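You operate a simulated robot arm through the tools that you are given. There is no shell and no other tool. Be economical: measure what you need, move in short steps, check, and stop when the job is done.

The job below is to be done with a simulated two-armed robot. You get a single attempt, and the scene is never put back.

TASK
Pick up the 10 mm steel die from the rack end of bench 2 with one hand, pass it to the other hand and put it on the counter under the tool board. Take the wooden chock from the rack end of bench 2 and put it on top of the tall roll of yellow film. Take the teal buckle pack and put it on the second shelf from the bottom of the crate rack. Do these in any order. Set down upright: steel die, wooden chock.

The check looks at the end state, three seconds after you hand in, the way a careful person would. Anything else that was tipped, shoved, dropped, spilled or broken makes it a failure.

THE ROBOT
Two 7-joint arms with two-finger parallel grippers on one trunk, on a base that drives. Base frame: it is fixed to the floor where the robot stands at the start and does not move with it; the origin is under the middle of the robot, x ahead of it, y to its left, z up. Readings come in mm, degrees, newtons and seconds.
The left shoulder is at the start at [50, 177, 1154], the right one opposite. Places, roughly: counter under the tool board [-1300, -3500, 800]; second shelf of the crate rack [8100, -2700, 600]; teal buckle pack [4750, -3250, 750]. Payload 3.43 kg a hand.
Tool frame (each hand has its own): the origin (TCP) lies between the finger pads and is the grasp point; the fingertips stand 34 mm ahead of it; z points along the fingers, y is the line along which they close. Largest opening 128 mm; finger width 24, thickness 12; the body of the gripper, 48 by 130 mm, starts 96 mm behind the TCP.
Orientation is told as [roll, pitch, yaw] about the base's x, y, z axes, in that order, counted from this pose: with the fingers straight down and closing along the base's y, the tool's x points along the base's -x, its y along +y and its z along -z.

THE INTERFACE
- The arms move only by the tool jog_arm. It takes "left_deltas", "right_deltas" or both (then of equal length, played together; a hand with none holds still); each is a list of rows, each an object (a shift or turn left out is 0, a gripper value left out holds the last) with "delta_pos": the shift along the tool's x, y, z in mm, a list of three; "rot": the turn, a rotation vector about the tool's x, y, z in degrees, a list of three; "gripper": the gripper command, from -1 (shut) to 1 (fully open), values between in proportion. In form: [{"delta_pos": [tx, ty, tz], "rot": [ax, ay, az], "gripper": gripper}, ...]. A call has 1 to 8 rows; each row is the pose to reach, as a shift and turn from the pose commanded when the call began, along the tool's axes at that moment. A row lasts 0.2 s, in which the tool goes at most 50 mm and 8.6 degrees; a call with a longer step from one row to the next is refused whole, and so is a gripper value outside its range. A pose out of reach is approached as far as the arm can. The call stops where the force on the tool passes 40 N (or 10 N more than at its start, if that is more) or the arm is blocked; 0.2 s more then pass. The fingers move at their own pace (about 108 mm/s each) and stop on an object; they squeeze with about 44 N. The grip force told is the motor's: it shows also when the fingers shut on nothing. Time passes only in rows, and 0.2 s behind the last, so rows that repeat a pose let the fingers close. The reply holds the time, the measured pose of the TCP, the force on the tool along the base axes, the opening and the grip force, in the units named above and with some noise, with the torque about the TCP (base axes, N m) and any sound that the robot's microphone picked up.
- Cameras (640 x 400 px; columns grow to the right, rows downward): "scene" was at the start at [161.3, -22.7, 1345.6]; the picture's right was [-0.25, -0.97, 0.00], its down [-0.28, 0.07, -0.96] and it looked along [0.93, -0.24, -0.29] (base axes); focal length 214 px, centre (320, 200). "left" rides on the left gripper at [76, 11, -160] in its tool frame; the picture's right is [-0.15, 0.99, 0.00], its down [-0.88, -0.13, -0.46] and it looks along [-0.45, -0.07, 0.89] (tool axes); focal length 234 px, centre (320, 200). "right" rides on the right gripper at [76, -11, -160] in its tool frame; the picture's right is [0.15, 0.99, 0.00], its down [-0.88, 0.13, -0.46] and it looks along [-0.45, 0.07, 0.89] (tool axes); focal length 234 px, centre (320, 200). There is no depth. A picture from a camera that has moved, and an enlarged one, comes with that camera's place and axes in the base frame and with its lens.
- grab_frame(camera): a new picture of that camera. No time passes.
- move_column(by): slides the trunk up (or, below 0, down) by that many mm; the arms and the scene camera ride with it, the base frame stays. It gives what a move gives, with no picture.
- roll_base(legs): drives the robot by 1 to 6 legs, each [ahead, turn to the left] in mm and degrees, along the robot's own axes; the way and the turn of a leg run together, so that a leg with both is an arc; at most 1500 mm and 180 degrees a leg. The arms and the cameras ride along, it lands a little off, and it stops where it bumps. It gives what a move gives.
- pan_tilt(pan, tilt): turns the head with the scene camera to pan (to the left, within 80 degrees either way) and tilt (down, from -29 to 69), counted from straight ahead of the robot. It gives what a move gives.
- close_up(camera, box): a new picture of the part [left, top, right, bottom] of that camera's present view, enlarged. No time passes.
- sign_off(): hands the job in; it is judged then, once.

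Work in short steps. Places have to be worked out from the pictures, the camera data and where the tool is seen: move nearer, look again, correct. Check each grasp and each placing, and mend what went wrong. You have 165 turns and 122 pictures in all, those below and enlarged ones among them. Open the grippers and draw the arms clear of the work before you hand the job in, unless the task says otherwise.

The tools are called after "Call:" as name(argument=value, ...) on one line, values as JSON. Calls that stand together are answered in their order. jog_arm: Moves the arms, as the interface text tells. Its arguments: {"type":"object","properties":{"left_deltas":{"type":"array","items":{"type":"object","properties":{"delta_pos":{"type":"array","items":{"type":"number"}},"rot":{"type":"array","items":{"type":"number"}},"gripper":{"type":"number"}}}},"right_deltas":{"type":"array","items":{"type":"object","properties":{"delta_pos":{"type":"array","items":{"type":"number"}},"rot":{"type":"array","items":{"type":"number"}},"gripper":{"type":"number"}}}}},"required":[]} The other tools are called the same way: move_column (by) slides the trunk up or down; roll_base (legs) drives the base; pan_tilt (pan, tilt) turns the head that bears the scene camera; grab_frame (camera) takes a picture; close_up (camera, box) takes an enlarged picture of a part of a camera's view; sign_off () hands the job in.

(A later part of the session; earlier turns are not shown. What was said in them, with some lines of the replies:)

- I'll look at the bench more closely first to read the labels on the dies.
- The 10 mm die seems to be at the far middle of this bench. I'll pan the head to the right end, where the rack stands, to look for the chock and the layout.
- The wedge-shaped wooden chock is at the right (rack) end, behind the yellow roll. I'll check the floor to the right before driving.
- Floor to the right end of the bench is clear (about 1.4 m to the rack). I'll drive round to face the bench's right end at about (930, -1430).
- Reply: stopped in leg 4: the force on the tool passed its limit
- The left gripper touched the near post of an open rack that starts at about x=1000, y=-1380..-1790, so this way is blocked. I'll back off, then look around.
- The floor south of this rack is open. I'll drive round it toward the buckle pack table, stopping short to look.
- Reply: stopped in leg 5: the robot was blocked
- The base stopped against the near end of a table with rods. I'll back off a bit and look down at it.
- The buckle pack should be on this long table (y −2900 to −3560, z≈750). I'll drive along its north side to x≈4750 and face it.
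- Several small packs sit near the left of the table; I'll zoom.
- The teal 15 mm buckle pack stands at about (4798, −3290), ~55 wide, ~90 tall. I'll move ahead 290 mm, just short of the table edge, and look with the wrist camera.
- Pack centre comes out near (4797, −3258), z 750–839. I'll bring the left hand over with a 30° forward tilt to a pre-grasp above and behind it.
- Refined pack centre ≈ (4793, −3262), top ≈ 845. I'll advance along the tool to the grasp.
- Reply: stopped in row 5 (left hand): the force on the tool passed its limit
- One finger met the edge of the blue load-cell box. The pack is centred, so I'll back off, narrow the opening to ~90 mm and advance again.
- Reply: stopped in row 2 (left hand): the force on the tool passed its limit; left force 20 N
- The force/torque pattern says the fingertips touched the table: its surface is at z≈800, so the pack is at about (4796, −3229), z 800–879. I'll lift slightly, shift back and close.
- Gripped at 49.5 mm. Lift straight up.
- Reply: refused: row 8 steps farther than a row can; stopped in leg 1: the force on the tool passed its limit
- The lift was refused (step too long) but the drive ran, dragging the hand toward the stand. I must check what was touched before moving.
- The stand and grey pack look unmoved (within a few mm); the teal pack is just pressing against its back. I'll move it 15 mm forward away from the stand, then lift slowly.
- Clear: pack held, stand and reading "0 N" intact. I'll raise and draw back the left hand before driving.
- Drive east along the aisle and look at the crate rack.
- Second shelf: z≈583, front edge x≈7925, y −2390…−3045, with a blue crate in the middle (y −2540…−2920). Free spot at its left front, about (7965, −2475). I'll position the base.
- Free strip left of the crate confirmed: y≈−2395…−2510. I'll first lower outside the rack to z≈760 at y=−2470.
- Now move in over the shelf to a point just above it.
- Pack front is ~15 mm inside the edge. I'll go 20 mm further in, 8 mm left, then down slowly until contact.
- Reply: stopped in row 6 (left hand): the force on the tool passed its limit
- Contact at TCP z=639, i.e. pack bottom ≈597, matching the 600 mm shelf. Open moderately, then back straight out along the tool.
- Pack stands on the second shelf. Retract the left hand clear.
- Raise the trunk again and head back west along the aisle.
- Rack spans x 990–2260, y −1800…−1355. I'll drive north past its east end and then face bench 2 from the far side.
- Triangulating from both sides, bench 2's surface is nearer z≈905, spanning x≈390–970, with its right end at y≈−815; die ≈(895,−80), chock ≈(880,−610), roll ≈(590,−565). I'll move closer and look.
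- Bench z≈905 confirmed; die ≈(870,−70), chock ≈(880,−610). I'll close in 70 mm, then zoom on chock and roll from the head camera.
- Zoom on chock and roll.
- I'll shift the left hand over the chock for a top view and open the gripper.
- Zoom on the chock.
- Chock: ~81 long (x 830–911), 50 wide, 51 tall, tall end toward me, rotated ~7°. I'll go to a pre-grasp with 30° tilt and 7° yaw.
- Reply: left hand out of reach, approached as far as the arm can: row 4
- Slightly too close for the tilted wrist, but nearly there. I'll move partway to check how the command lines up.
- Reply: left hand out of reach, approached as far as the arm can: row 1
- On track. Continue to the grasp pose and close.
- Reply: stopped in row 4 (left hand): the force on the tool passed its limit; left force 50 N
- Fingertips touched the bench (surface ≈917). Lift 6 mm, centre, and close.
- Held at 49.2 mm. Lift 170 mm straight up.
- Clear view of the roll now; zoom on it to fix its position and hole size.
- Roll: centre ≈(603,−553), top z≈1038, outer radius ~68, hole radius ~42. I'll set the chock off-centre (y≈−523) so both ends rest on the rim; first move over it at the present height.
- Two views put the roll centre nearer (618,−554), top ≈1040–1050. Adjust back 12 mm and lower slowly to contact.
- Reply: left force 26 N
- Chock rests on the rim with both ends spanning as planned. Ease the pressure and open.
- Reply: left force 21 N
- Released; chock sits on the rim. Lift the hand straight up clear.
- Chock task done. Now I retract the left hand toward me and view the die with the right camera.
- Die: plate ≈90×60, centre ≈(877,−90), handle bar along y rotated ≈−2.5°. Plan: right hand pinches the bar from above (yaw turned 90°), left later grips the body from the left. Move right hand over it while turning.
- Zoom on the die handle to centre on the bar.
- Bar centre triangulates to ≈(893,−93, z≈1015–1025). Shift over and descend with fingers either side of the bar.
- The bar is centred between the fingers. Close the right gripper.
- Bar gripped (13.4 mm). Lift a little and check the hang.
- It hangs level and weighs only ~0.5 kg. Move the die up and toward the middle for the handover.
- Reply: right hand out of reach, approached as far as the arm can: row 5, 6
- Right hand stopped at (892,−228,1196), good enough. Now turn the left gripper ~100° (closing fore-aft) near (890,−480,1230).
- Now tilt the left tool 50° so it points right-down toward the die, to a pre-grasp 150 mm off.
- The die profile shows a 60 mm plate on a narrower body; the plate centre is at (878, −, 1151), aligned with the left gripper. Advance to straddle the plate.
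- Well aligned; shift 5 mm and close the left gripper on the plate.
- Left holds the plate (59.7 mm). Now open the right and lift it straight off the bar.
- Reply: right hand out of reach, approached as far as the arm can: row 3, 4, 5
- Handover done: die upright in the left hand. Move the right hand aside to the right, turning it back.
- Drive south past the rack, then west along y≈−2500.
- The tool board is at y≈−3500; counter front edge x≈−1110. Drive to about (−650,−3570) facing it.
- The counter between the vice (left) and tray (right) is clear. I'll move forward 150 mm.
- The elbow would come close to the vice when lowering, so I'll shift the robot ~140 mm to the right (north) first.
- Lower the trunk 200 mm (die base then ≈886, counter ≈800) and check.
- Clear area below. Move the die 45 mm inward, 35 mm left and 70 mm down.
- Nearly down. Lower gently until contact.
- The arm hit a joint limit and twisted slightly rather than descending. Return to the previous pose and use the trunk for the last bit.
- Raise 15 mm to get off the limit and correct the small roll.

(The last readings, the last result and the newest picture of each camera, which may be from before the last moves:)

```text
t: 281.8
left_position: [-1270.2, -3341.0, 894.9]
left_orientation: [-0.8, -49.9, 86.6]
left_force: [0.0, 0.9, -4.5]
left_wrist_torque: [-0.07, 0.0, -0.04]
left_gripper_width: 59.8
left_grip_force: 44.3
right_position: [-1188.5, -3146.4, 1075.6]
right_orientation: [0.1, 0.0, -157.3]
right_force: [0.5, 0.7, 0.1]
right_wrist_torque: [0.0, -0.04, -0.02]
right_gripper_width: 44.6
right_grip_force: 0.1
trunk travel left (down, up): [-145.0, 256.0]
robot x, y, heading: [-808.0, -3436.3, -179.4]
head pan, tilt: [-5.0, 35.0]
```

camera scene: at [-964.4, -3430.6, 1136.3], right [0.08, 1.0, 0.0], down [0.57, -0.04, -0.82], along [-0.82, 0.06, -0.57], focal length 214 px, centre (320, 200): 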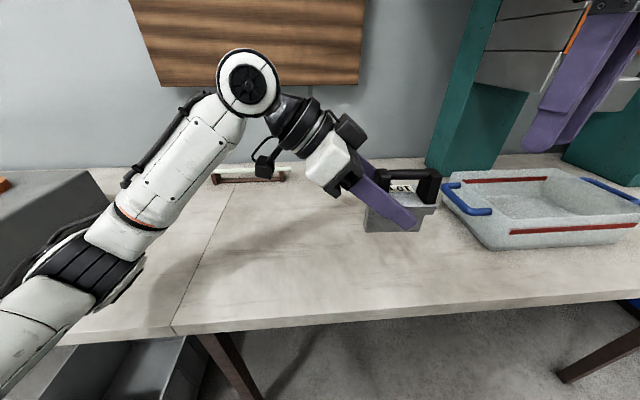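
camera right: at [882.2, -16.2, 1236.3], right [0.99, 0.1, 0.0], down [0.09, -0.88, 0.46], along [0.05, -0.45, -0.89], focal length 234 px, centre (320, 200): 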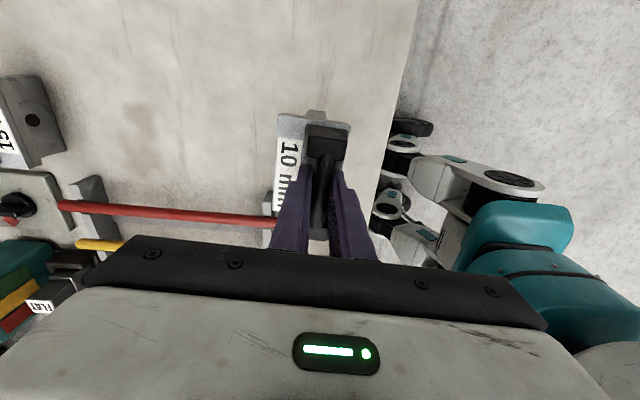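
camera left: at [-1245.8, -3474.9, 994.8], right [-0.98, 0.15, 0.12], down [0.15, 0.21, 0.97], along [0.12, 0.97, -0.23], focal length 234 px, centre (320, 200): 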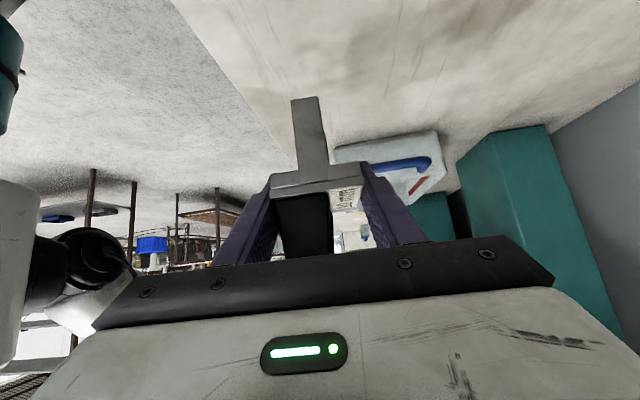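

Fix the remaining 1° roll, then lower with the trunk in small steps.

Call:
jog_arm(left_deltas=[{"delta_pos": [0, 0, 0], "rot": [-1.1, 0, 0]}, {"delta_pos": [0, 0, 0], "rot": [-1.1, 0, 0]}])

Call:
move_column(by=-20)

Call:
close_up(camera="scene", box=[280, 140, 440, 260])

```text
t: 282.4
left_position: [-1271.4, -3341.1, 895.6]
left_orientation: [0.4, -49.9, 86.5]
left_force: [0.0, 0.4, -4.8]
left_wrist_torque: [-0.06, 0.02, 0.0]
left_gripper_width: 59.7
left_grip_force: 44.1
right_position: [-1188.1, -3147.0, 1075.4]
right_orientation: [0.0, 0.0, -157.2]
right_force: [0.2, -0.3, -0.4]
right_wrist_torque: [-0.01, 0.01, -0.01]
right_gripper_width: 44.8
right_grip_force: 0.0
trunk travel left (down, up): [-145.0, 256.0]
robot x, y, heading: [-806.5, -3438.1, -179.4]
head pan, tilt: [-5.0, 35.0]
```

```text
t: 283.1
left_position: [-1269.0, -3339.9, 894.8]
left_orientation: [3.8, -49.3, 84.3]
left_force: [-0.3, 0.3, -4.4]
left_wrist_torque: [-0.04, -0.02, 0.02]
left_gripper_width: 60.0
left_grip_force: 44.3
right_position: [-1181.4, -3143.6, 1060.8]
right_orientation: [0.2, -0.6, -157.2]
right_force: [0.1, 0.9, 1.0]
right_wrist_torque: [0.01, 0.0, 0.02]
right_gripper_width: 44.6
right_grip_force: 0.0
trunk travel left (down, up): [-125.0, 276.0]
robot x, y, heading: [-804.3, -3438.4, -179.4]
head pan, tilt: [-5.0, 35.0]
```

```text
3.33 times, centred on (360, 200) of scene
camera zoom: at [-956.8, -3427.2, 1120.4], right [0.08, 1.0, -0.01], down [0.56, -0.05, -0.82], along [-0.82, 0.06, -0.57], focal length 715 px, centre (187, 200)
```

zoom: 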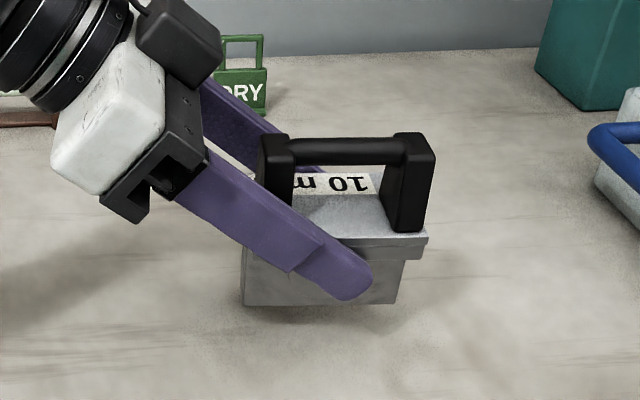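

The left forearm/elbow is resting on the counter edge, blocking the descent. Raise the trunk again and look at the elbow.

Call:
move_column(by=50)

Call:
pan_tilt(pan=45, tilt=50)

Call:
grab_frame(camera="scene")

```text
t: 284.0
left_position: [-1269.8, -3340.3, 924.6]
left_orientation: [0.3, -49.9, 86.6]
left_force: [0.4, -0.7, -3.4]
left_wrist_torque: [-0.05, 0.0, 0.01]
left_gripper_width: 60.1
left_grip_force: 44.0
right_position: [-1188.1, -3147.7, 1104.8]
right_orientation: [0.1, 0.1, -157.2]
right_force: [0.1, 0.5, -0.5]
right_wrist_torque: [-0.05, -0.01, 0.0]
right_gripper_width: 44.5
right_grip_force: 0.0
trunk travel left (down, up): [-175.0, 226.0]
robot x, y, heading: [-803.6, -3433.7, -179.7]
head pan, tilt: [-5.0, 35.0]
```

```text
t: 285.2
left_position: [-1270.9, -3340.2, 924.6]
left_orientation: [0.5, -49.9, 86.5]
left_force: [-0.4, -0.4, -3.4]
left_wrist_torque: [-0.06, 0.02, -0.01]
left_gripper_width: 59.9
left_grip_force: 44.1
right_position: [-1187.7, -3147.5, 1104.9]
right_orientation: [0.1, 0.1, -157.3]
right_force: [0.4, 0.3, 0.4]
right_wrist_torque: [0.02, 0.03, 0.0]
right_gripper_width: 44.9
right_grip_force: 0.1
trunk travel left (down, up): [-175.0, 226.0]
robot x, y, heading: [-806.8, -3433.6, -179.5]
head pan, tilt: [45.0, 50.0]
```

```text
34 pictures are left
camera scene: at [-930.7, -3492.4, 1144.6], right [-0.71, 0.7, 0.0], down [0.54, 0.55, -0.64], along [-0.45, -0.46, -0.77], focal length 214 px, centre (320, 200)
```

scene: 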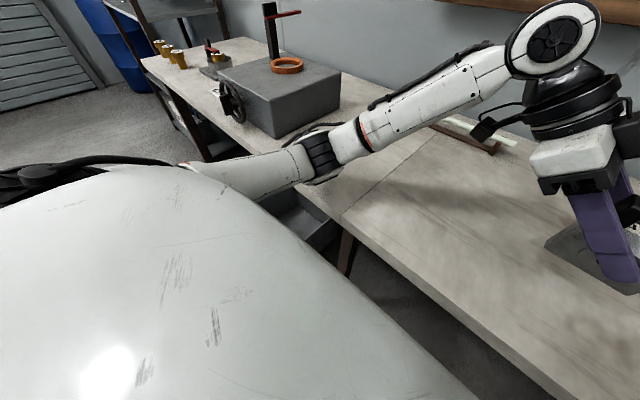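

The elbow is just inside the counter edge. Turning the robot 20° left swings the elbow off the edge while keeping the die over the counter at about (−1270,−3505).

Call:
roll_base(legs=[[0, 20]])

Call:
grab_frame(camera="scene")

```text
t: 286.6
left_position: [-1275.7, -3503.5, 925.5]
left_orientation: [0.5, -50.0, 106.5]
left_force: [-0.4, 1.1, -4.9]
left_wrist_torque: [-0.03, 0.01, 0.0]
left_gripper_width: 59.8
left_grip_force: 43.6
right_position: [-1263.4, -3295.6, 1103.9]
right_orientation: [0.0, 0.0, -137.4]
right_force: [0.5, -0.1, -1.2]
right_wrist_torque: [0.02, 0.0, 0.0]
right_gripper_width: 44.6
right_grip_force: 0.0
trunk travel left (down, up): [-175.0, 226.0]
robot x, y, heading: [-805.3, -3436.6, -159.5]
head pan, tilt: [45.0, 50.0]
```

```text
33 pictures are left
camera scene: at [-904.2, -3531.8, 1144.6], right [-0.91, 0.42, 0.0], down [0.32, 0.7, -0.64], along [-0.27, -0.58, -0.77], focal length 214 px, centre (320, 200)
```

scene: 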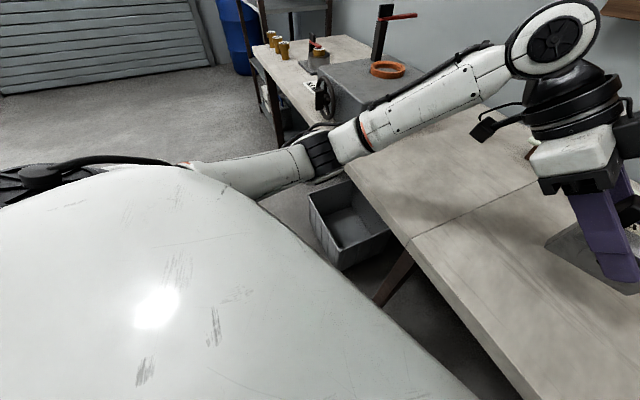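

Elbow is off the edge; turn 6° more for margin, then lower the trunk in steps.

Call:
roll_base(legs=[[0, 6]])

Call:
move_column(by=-40)

Call:
pan_tilt(pan=10, tilt=45)

Call:
grab_frame(camera="scene")

```text
t: 287.6
left_position: [-1266.6, -3552.3, 925.1]
left_orientation: [0.5, -50.0, 112.5]
left_force: [-0.1, 0.0, -4.1]
left_wrist_torque: [-0.05, -0.02, 0.0]
left_gripper_width: 59.8
left_grip_force: 44.0
right_position: [-1277.2, -3343.8, 1104.8]
right_orientation: [0.0, 0.2, -131.3]
right_force: [-0.7, -0.7, -0.8]
right_wrist_torque: [0.02, -0.01, -0.01]
right_gripper_width: 44.6
right_grip_force: 0.1
trunk travel left (down, up): [-175.0, 226.0]
robot x, y, heading: [-805.1, -3437.4, -153.6]
head pan, tilt: [45.0, 50.0]
```

```text
t: 288.4
left_position: [-1265.2, -3553.4, 883.9]
left_orientation: [0.5, -49.9, 112.5]
left_force: [-0.1, -0.1, -4.4]
left_wrist_torque: [-0.06, 0.0, -0.02]
left_gripper_width: 59.8
left_grip_force: 43.7
right_position: [-1276.4, -3341.6, 1064.1]
right_orientation: [0.0, 0.0, -131.3]
right_force: [-0.7, -0.1, -0.2]
right_wrist_torque: [0.02, 0.04, 0.05]
right_gripper_width: 44.9
right_grip_force: 0.1
trunk travel left (down, up): [-135.0, 266.0]
robot x, y, heading: [-806.8, -3437.3, -153.3]
head pan, tilt: [45.0, 50.0]
```

```text
t: 289.4
left_position: [-1266.1, -3553.2, 884.8]
left_orientation: [0.6, -50.0, 112.5]
left_force: [-0.1, 0.1, -4.6]
left_wrist_torque: [-0.08, 0.04, -0.01]
left_gripper_width: 59.9
left_grip_force: 43.9
right_position: [-1276.8, -3343.2, 1063.7]
right_orientation: [0.1, 0.1, -131.3]
right_force: [-0.5, 0.4, -0.1]
right_wrist_torque: [-0.03, -0.02, 0.0]
right_gripper_width: 44.8
right_grip_force: 0.0
trunk travel left (down, up): [-135.0, 266.0]
robot x, y, heading: [-805.0, -3439.5, -153.6]
head pan, tilt: [10.0, 45.0]
```

```text
32 pictures are left
camera scene: at [-934.7, -3516.5, 1111.5], right [-0.59, 0.8, 0.0], down [0.57, 0.42, -0.71], along [-0.57, -0.42, -0.71], focal length 214 px, centre (320, 200)
```

scene: 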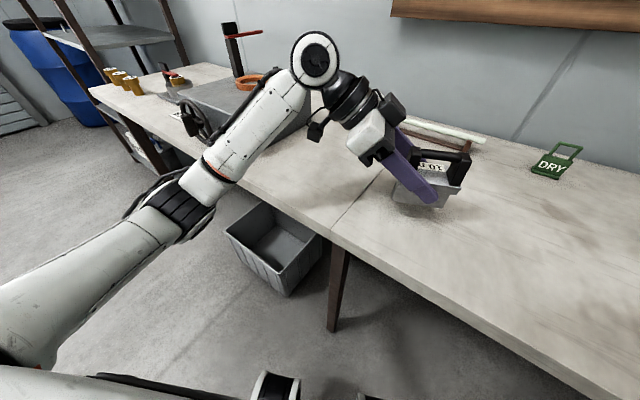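

No interference. Continue down.

Call:
move_column(by=-12)

Call:
close_up(camera="scene", box=[370, 110, 500, 230])

```text
t: 290.0
left_position: [-1266.1, -3553.0, 873.0]
left_orientation: [0.5, -50.0, 112.5]
left_force: [0.3, 0.1, -4.6]
left_wrist_torque: [-0.05, 0.02, 0.0]
left_gripper_width: 59.7
left_grip_force: 43.6
right_position: [-1276.2, -3343.0, 1053.1]
right_orientation: [0.2, -0.1, -131.3]
right_force: [-0.3, 0.1, -0.4]
right_wrist_torque: [0.03, 0.0, -0.02]
right_gripper_width: 44.9
right_grip_force: 0.1
trunk travel left (down, up): [-123.0, 278.0]
robot x, y, heading: [-805.2, -3436.2, -153.4]
head pan, tilt: [10.0, 45.0]
```

```text
3.33 times, centred on (435, 170) of scene
camera zoom: at [-934.6, -3516.4, 1099.5], right [-0.59, 0.8, 0.0], down [0.57, 0.42, -0.71], along [-0.57, -0.42, -0.71], focal length 715 px, centre (-63, 300)
```

zoom: 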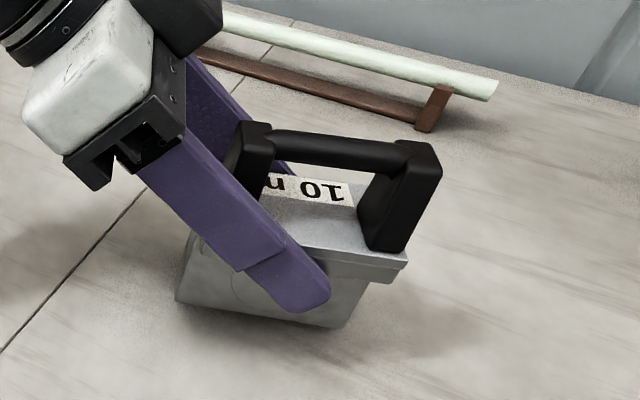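

Still a small gap. Lower a few mm more, in small steps.

Call:
move_column(by=-6)

Call:
move_column(by=-4)

```text
t: 290.6
left_position: [-1266.3, -3552.2, 867.6]
left_orientation: [0.6, -50.0, 112.5]
left_force: [0.6, -0.8, -4.5]
left_wrist_torque: [-0.06, -0.02, 0.02]
left_gripper_width: 59.8
left_grip_force: 44.2
right_position: [-1275.5, -3344.3, 1045.5]
right_orientation: [0.1, 0.0, -131.3]
right_force: [1.0, -0.9, 0.3]
right_wrist_torque: [-0.02, 0.0, -0.02]
right_gripper_width: 45.0
right_grip_force: 0.2
trunk travel left (down, up): [-117.0, 284.0]
robot x, y, heading: [-804.8, -3438.2, -153.6]
head pan, tilt: [10.0, 45.0]
```

```text
t: 291.1
left_position: [-1267.4, -3552.8, 863.7]
left_orientation: [0.6, -49.9, 112.5]
left_force: [-0.5, -0.2, -4.3]
left_wrist_torque: [-0.06, -0.04, 0.0]
left_gripper_width: 59.8
left_grip_force: 43.6
right_position: [-1276.8, -3342.4, 1043.6]
right_orientation: [0.2, 0.0, -131.3]
right_force: [-0.8, 0.6, 0.2]
right_wrist_torque: [0.01, 0.0, 0.0]
right_gripper_width: 44.9
right_grip_force: 0.1
trunk travel left (down, up): [-113.0, 288.0]
robot x, y, heading: [-806.6, -3440.4, -153.3]
head pan, tilt: [10.0, 45.0]
```

Call:
move_column(by=-4)

Call:
move_column(by=-4)

Call:
close_up(camera="scene", box=[370, 110, 500, 230])

```text
t: 291.6
left_position: [-1266.5, -3553.0, 861.2]
left_orientation: [0.7, -50.1, 112.4]
left_force: [0.1, -1.6, 3.2]
left_wrist_torque: [0.24, 0.17, -0.01]
left_gripper_width: 59.8
left_grip_force: 44.1
right_position: [-1275.1, -3343.3, 1040.3]
right_orientation: [0.1, -0.1, -131.4]
right_force: [0.5, 0.0, -0.3]
right_wrist_torque: [0.06, -0.01, 0.02]
right_gripper_width: 44.7
right_grip_force: 0.1
trunk travel left (down, up): [-109.0, 292.0]
robot x, y, heading: [-811.0, -3434.4, -153.4]
head pan, tilt: [10.0, 45.0]
```

```text
t: 292.1
left_position: [-1265.7, -3552.6, 862.0]
left_orientation: [1.3, -50.2, 112.0]
left_force: [-0.1, -6.2, 28.5]
left_wrist_torque: [-1.06, -0.24, -0.12]
left_gripper_width: 59.9
left_grip_force: 43.8
right_position: [-1274.1, -3343.6, 1036.2]
right_orientation: [0.0, 0.0, -131.3]
right_force: [-0.8, 0.6, 0.2]
right_wrist_torque: [0.03, 0.0, 0.02]
right_gripper_width: 44.7
right_grip_force: 0.1
trunk travel left (down, up): [-105.0, 296.0]
robot x, y, heading: [-808.3, -3442.3, -153.5]
head pan, tilt: [10.0, 45.0]
```

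```text
3.33 times, centred on (435, 170) of scene
camera zoom: at [-932.8, -3516.3, 1082.3], right [-0.59, 0.8, 0.0], down [0.57, 0.42, -0.71], along [-0.57, -0.42, -0.71], focal length 715 px, centre (-63, 300)
```

zoom: 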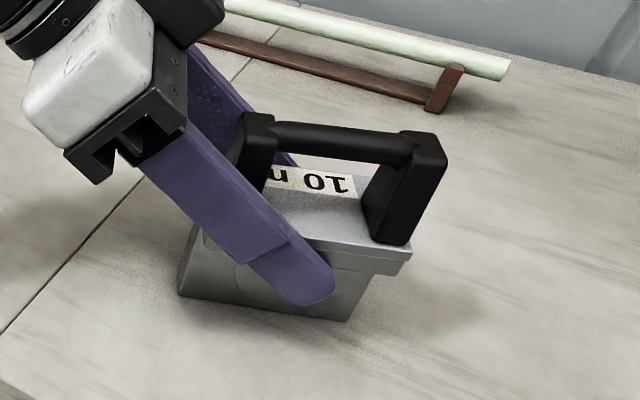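

Contact made (28 N up). Ease 3 mm, then open the left gripper.

Call:
move_column(by=3)

Call:
jog_arm(left_deltas=[{"delta_pos": [0, 0, 0], "gripper": 0.3}, {"delta_pos": [0, 0, 0], "gripper": 0.5}, {"delta_pos": [0, 0, 0], "gripper": 0.5}])

Call:
close_up(camera="scene", box=[370, 110, 500, 230])

```text
t: 292.7
left_position: [-1264.6, -3552.2, 861.6]
left_orientation: [0.7, -50.3, 112.4]
left_force: [-1.2, -4.2, 21.6]
left_wrist_torque: [0.49, 0.55, 0.03]
left_gripper_width: 59.8
left_grip_force: 43.9
right_position: [-1273.7, -3341.9, 1038.2]
right_orientation: [0.0, 0.0, -131.3]
right_force: [0.0, 0.4, 0.4]
right_wrist_torque: [0.01, -0.01, -0.02]
right_gripper_width: 44.8
right_grip_force: 0.1
trunk travel left (down, up): [-108.0, 293.0]
robot x, y, heading: [-807.6, -3438.5, -153.7]
head pan, tilt: [10.0, 45.0]
```

```text
t: 293.5
left_position: [-1266.7, -3552.8, 857.2]
left_orientation: [0.3, -49.8, 112.6]
left_force: [0.5, -0.7, 0.1]
left_wrist_torque: [-0.01, 0.02, 0.03]
left_gripper_width: 96.0
left_grip_force: 0.0
right_position: [-1276.7, -3342.1, 1039.3]
right_orientation: [0.1, -0.1, -131.3]
right_force: [-0.1, 0.2, 0.1]
right_wrist_torque: [0.03, -0.02, 0.02]
right_gripper_width: 45.0
right_grip_force: 0.0
trunk travel left (down, up): [-108.0, 293.0]
robot x, y, heading: [-804.4, -3438.2, -153.2]
head pan, tilt: [10.0, 45.0]
```

```text
3.33 times, centred on (435, 170) of scene
camera zoom: at [-934.5, -3516.4, 1084.6], right [-0.59, 0.8, 0.0], down [0.57, 0.42, -0.71], along [-0.57, -0.42, -0.71], focal length 715 px, centre (-63, 300)
```

zoom: 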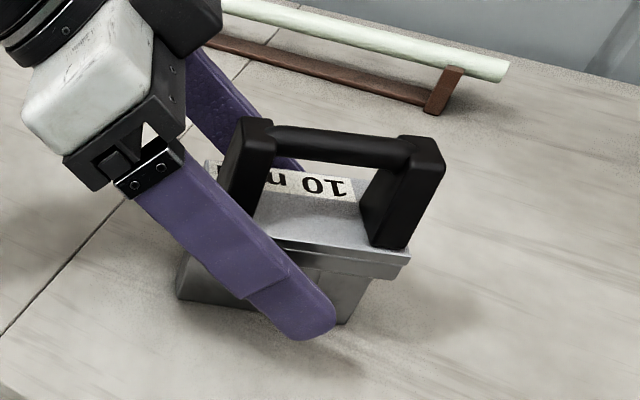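

Die stands by itself. Withdraw the left hand along its own axis.

Call:
jog_arm(left_deltas=[{"delta_pos": [0, 0, -15]}, {"delta_pos": [0, 0, -45]}, {"delta_pos": [0, 0, -85]}, {"delta_pos": [0, 0, -125]}, {"delta_pos": [0, 0, -160]}])

Call:
grab_frame(camera="scene")

```text
t: 294.7
left_position: [-1218.4, -3664.9, 961.3]
left_orientation: [0.6, -49.8, 112.5]
left_force: [-0.1, 1.0, 0.5]
left_wrist_torque: [0.0, -0.03, 0.03]
left_gripper_width: 96.0
left_grip_force: 0.1
right_position: [-1275.0, -3343.3, 1037.7]
right_orientation: [0.2, 0.1, -131.3]
right_force: [-0.5, -0.2, -0.5]
right_wrist_torque: [0.01, -0.04, 0.0]
right_gripper_width: 44.8
right_grip_force: 0.0
trunk travel left (down, up): [-108.0, 293.0]
robot x, y, heading: [-807.8, -3438.0, -153.3]
head pan, tilt: [10.0, 45.0]
```

```text
28 pictures are left
camera scene: at [-934.4, -3516.4, 1084.6], right [-0.59, 0.8, 0.0], down [0.57, 0.42, -0.71], along [-0.57, -0.42, -0.71], focal length 214 px, centre (320, 200)
```

scene: 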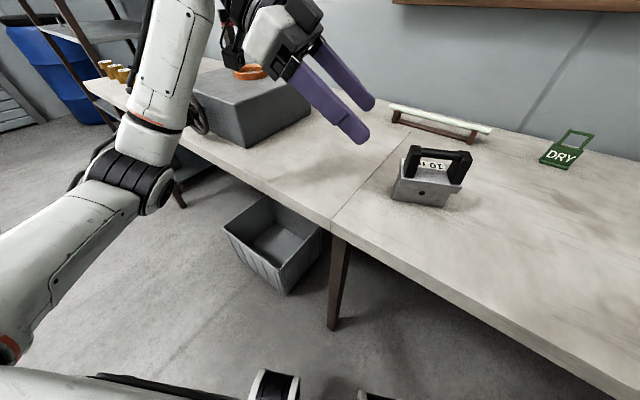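

Die is upright on the counter. Raise the trunk and back off to finish with arms clear.

Call:
move_column(by=180)

Call:
roll_base(legs=[[-350, 0]])

Call:
jog_arm(left_deltas=[{"delta_pos": [0, 0, 0], "gripper": 1}, {"delta_pos": [0, 0, 0], "gripper": 1}], right_deltas=[{"delta_pos": [0, 0, 0], "gripper": 1}, {"delta_pos": [0, 0, 0], "gripper": 1}])

Call:
pan_tilt(pan=-10, tilt=25)

Call:
grab_frame(camera="scene")

```text
t: 296.7
left_position: [-1218.6, -3664.1, 1140.7]
left_orientation: [0.5, -49.9, 112.5]
left_force: [-0.6, 0.5, -0.6]
left_wrist_torque: [-0.02, -0.03, -0.01]
left_gripper_width: 96.1
left_grip_force: 0.0
right_position: [-1275.2, -3343.0, 1218.0]
right_orientation: [0.1, 0.0, -131.4]
right_force: [0.4, -0.6, -0.4]
right_wrist_torque: [0.0, 0.02, 0.0]
right_gripper_width: 45.1
right_grip_force: 0.0
trunk travel left (down, up): [-288.0, 113.0]
robot x, y, heading: [-808.6, -3437.7, -153.4]
head pan, tilt: [10.0, 45.0]
```

```text
t: 298.9
left_position: [-912.1, -3512.3, 1142.8]
left_orientation: [0.5, -49.8, 112.5]
left_force: [0.1, -0.3, 0.7]
left_wrist_torque: [-0.02, 0.0, 0.04]
left_gripper_width: 95.8
left_grip_force: 0.0
right_position: [-969.1, -3190.6, 1218.1]
right_orientation: [0.1, 0.1, -131.3]
right_force: [0.3, 1.1, -0.5]
right_wrist_torque: [-0.01, 0.01, 0.01]
right_gripper_width: 44.7
right_grip_force: 0.0
trunk travel left (down, up): [-288.0, 113.0]
robot x, y, heading: [-503.1, -3283.0, -153.5]
head pan, tilt: [10.0, 45.0]
```

```text
t: 299.5
left_position: [-912.0, -3512.1, 1141.7]
left_orientation: [0.6, -49.9, 112.5]
left_force: [0.5, 0.2, 0.1]
left_wrist_torque: [0.01, 0.01, 0.01]
left_gripper_width: 127.9
left_grip_force: 0.0
right_position: [-970.2, -3190.0, 1217.2]
right_orientation: [0.1, -0.1, -131.3]
right_force: [-0.1, -1.4, -0.6]
right_wrist_torque: [-0.03, 0.02, -0.03]
right_gripper_width: 128.0
right_grip_force: 0.0
trunk travel left (down, up): [-288.0, 113.0]
robot x, y, heading: [-499.5, -3287.8, -153.3]
head pan, tilt: [10.0, 45.0]
```

```text
t: 300.3
left_position: [-912.0, -3512.6, 1141.4]
left_orientation: [0.4, -50.0, 112.5]
left_force: [-0.4, -1.0, 0.4]
left_wrist_torque: [0.01, -0.01, 0.01]
left_gripper_width: 127.9
left_grip_force: 0.0
right_position: [-969.2, -3192.2, 1218.4]
right_orientation: [0.2, 0.1, -131.3]
right_force: [-0.5, 0.0, -1.2]
right_wrist_torque: [0.01, -0.01, -0.01]
right_gripper_width: 128.0
right_grip_force: 0.1
trunk travel left (down, up): [-288.0, 113.0]
robot x, y, heading: [-501.0, -3284.6, -153.3]
head pan, tilt: [-10.0, 25.0]
```

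```text
27 pictures are left
camera scene: at [-651.1, -3341.8, 1295.1], right [-0.28, 0.96, 0.0], down [0.41, 0.12, -0.91], along [-0.87, -0.26, -0.42], focal length 214 px, centre (320, 200)
```

scene: 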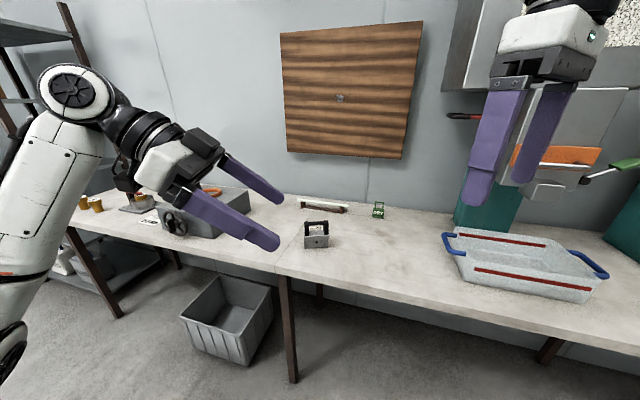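

All placed. I'll drive off and take one look back at the chock on the roll before signing off.

Call:
roll_base(legs=[[-700, 0], [0, -125], [900, 0]])

Call:
pan_tilt(pan=0, tilt=12)

Call:
grab_frame(camera="scene")

```text
t: 313.6
left_position: [221.6, -1600.8, 1141.0]
left_orientation: [0.5, -49.9, -8.8]
left_force: [0.6, 0.0, -0.2]
left_wrist_torque: [-0.02, -0.01, -0.01]
left_gripper_width: 128.2
left_grip_force: 0.2
right_position: [525.5, -1718.5, 1218.4]
right_orientation: [0.1, 0.0, 107.5]
right_force: [-0.5, 0.1, -0.3]
right_wrist_torque: [0.0, 0.04, 0.02]
right_gripper_width: 127.6
right_grip_force: 0.1
trunk travel left (down, up): [-288.0, 113.0]
robot x, y, heading: [202.3, -2070.6, 85.2]
head pan, tilt: [-10.0, 25.0]
```

```text
t: 314.4
left_position: [221.1, -1599.6, 1140.3]
left_orientation: [0.5, -49.8, -8.8]
left_force: [0.1, -0.4, -0.4]
left_wrist_torque: [0.01, -0.02, -0.01]
left_gripper_width: 128.1
left_grip_force: 0.3
right_position: [525.7, -1717.7, 1218.0]
right_orientation: [0.1, 0.0, 107.5]
right_force: [0.2, 0.9, 0.0]
right_wrist_torque: [-0.02, 0.02, -0.04]
right_gripper_width: 128.2
right_grip_force: 0.1
trunk travel left (down, up): [-288.0, 113.0]
robot x, y, heading: [205.0, -2068.7, 85.0]
head pan, tilt: [0.0, 12.0]
```

```text
26 pictures are left
camera scene: at [216.6, -1906.5, 1316.2], right [1.0, -0.08, 0.0], down [-0.02, -0.21, -0.98], along [0.08, 0.97, -0.21], focal length 214 px, centre (320, 200)
```

scene: 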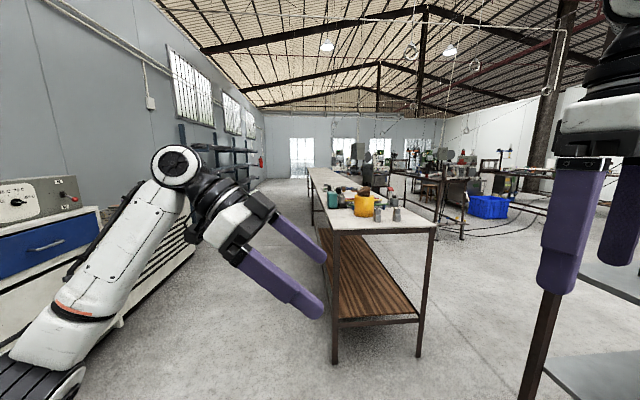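

Call:
close_up(camera="scene", box=[320, 165, 420, 235])

```text
5.71 times, centred on (370, 200) of scene
camera zoom: at [216.6, -1906.5, 1316.2], right [1.0, -0.08, 0.0], down [-0.02, -0.21, -0.98], along [0.08, 0.97, -0.21], focal length 1226 px, centre (34, 200)
```

zoom: 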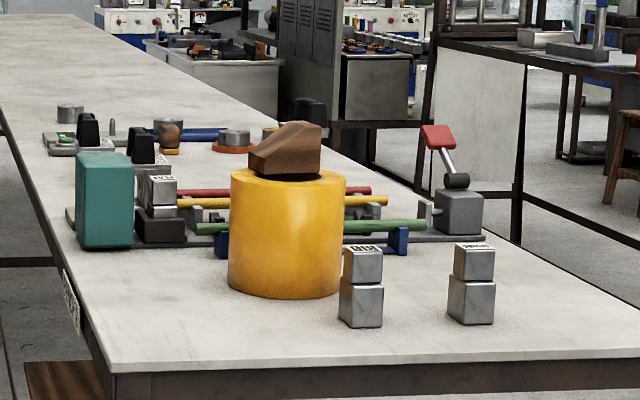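

Zoom further to verify the chock is sitting level.

Call:
close_up(camera="scene", box=[355, 182, 383, 200])

```text
16.00 times, centred on (369, 191) of scene
camera zoom: at [216.6, -1906.5, 1316.2], right [1.0, -0.08, 0.0], down [-0.02, -0.21, -0.98], along [0.08, 0.97, -0.21], focal length 3432 px, centre (-464, 344)
```

zoom: 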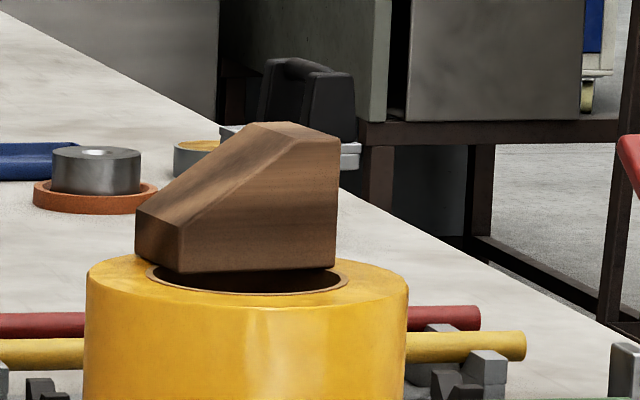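

The chock sits flat and upright on the roll. The die is on the counter, the buckle pack is on the second shelf, and both grippers are open and clear, so I'm handing in.

Call:
sign_off()

```text
The job is handed in.
```

I finished all three placements and handed the job in; a few unplanned contacts along the way could count against it, though I saw nothing tipped or displaced afterwards.

- **Steel die:** The right hand picked up the 10 mm die and passed it to the left hand, which set it upright on the counter under the tool board.
- **Wooden chock:** It sits upright and flat on top of the tall yellow film roll. I placed it off-centre so both ends rest on the rim around the hole, and checked it again just before handing in.
- **Buckle pack:** The teal pack stands on the second shelf from the bottom of the crate rack, to the left of the blue crate.

Unplanned contacts:
- The left gripper touched a post of the rack beside bench 2, and the base bumped the near end of the table the buckle pack stood on.
- The teal pack was dragged about 130 mm along that table into the stand holding the grey 15 mm pack. In the pictures the stand looked unmoved to within a few millimetres and the meter still read 0 N.
- The left elbow rested briefly on the counter edge while I was lowering the die.
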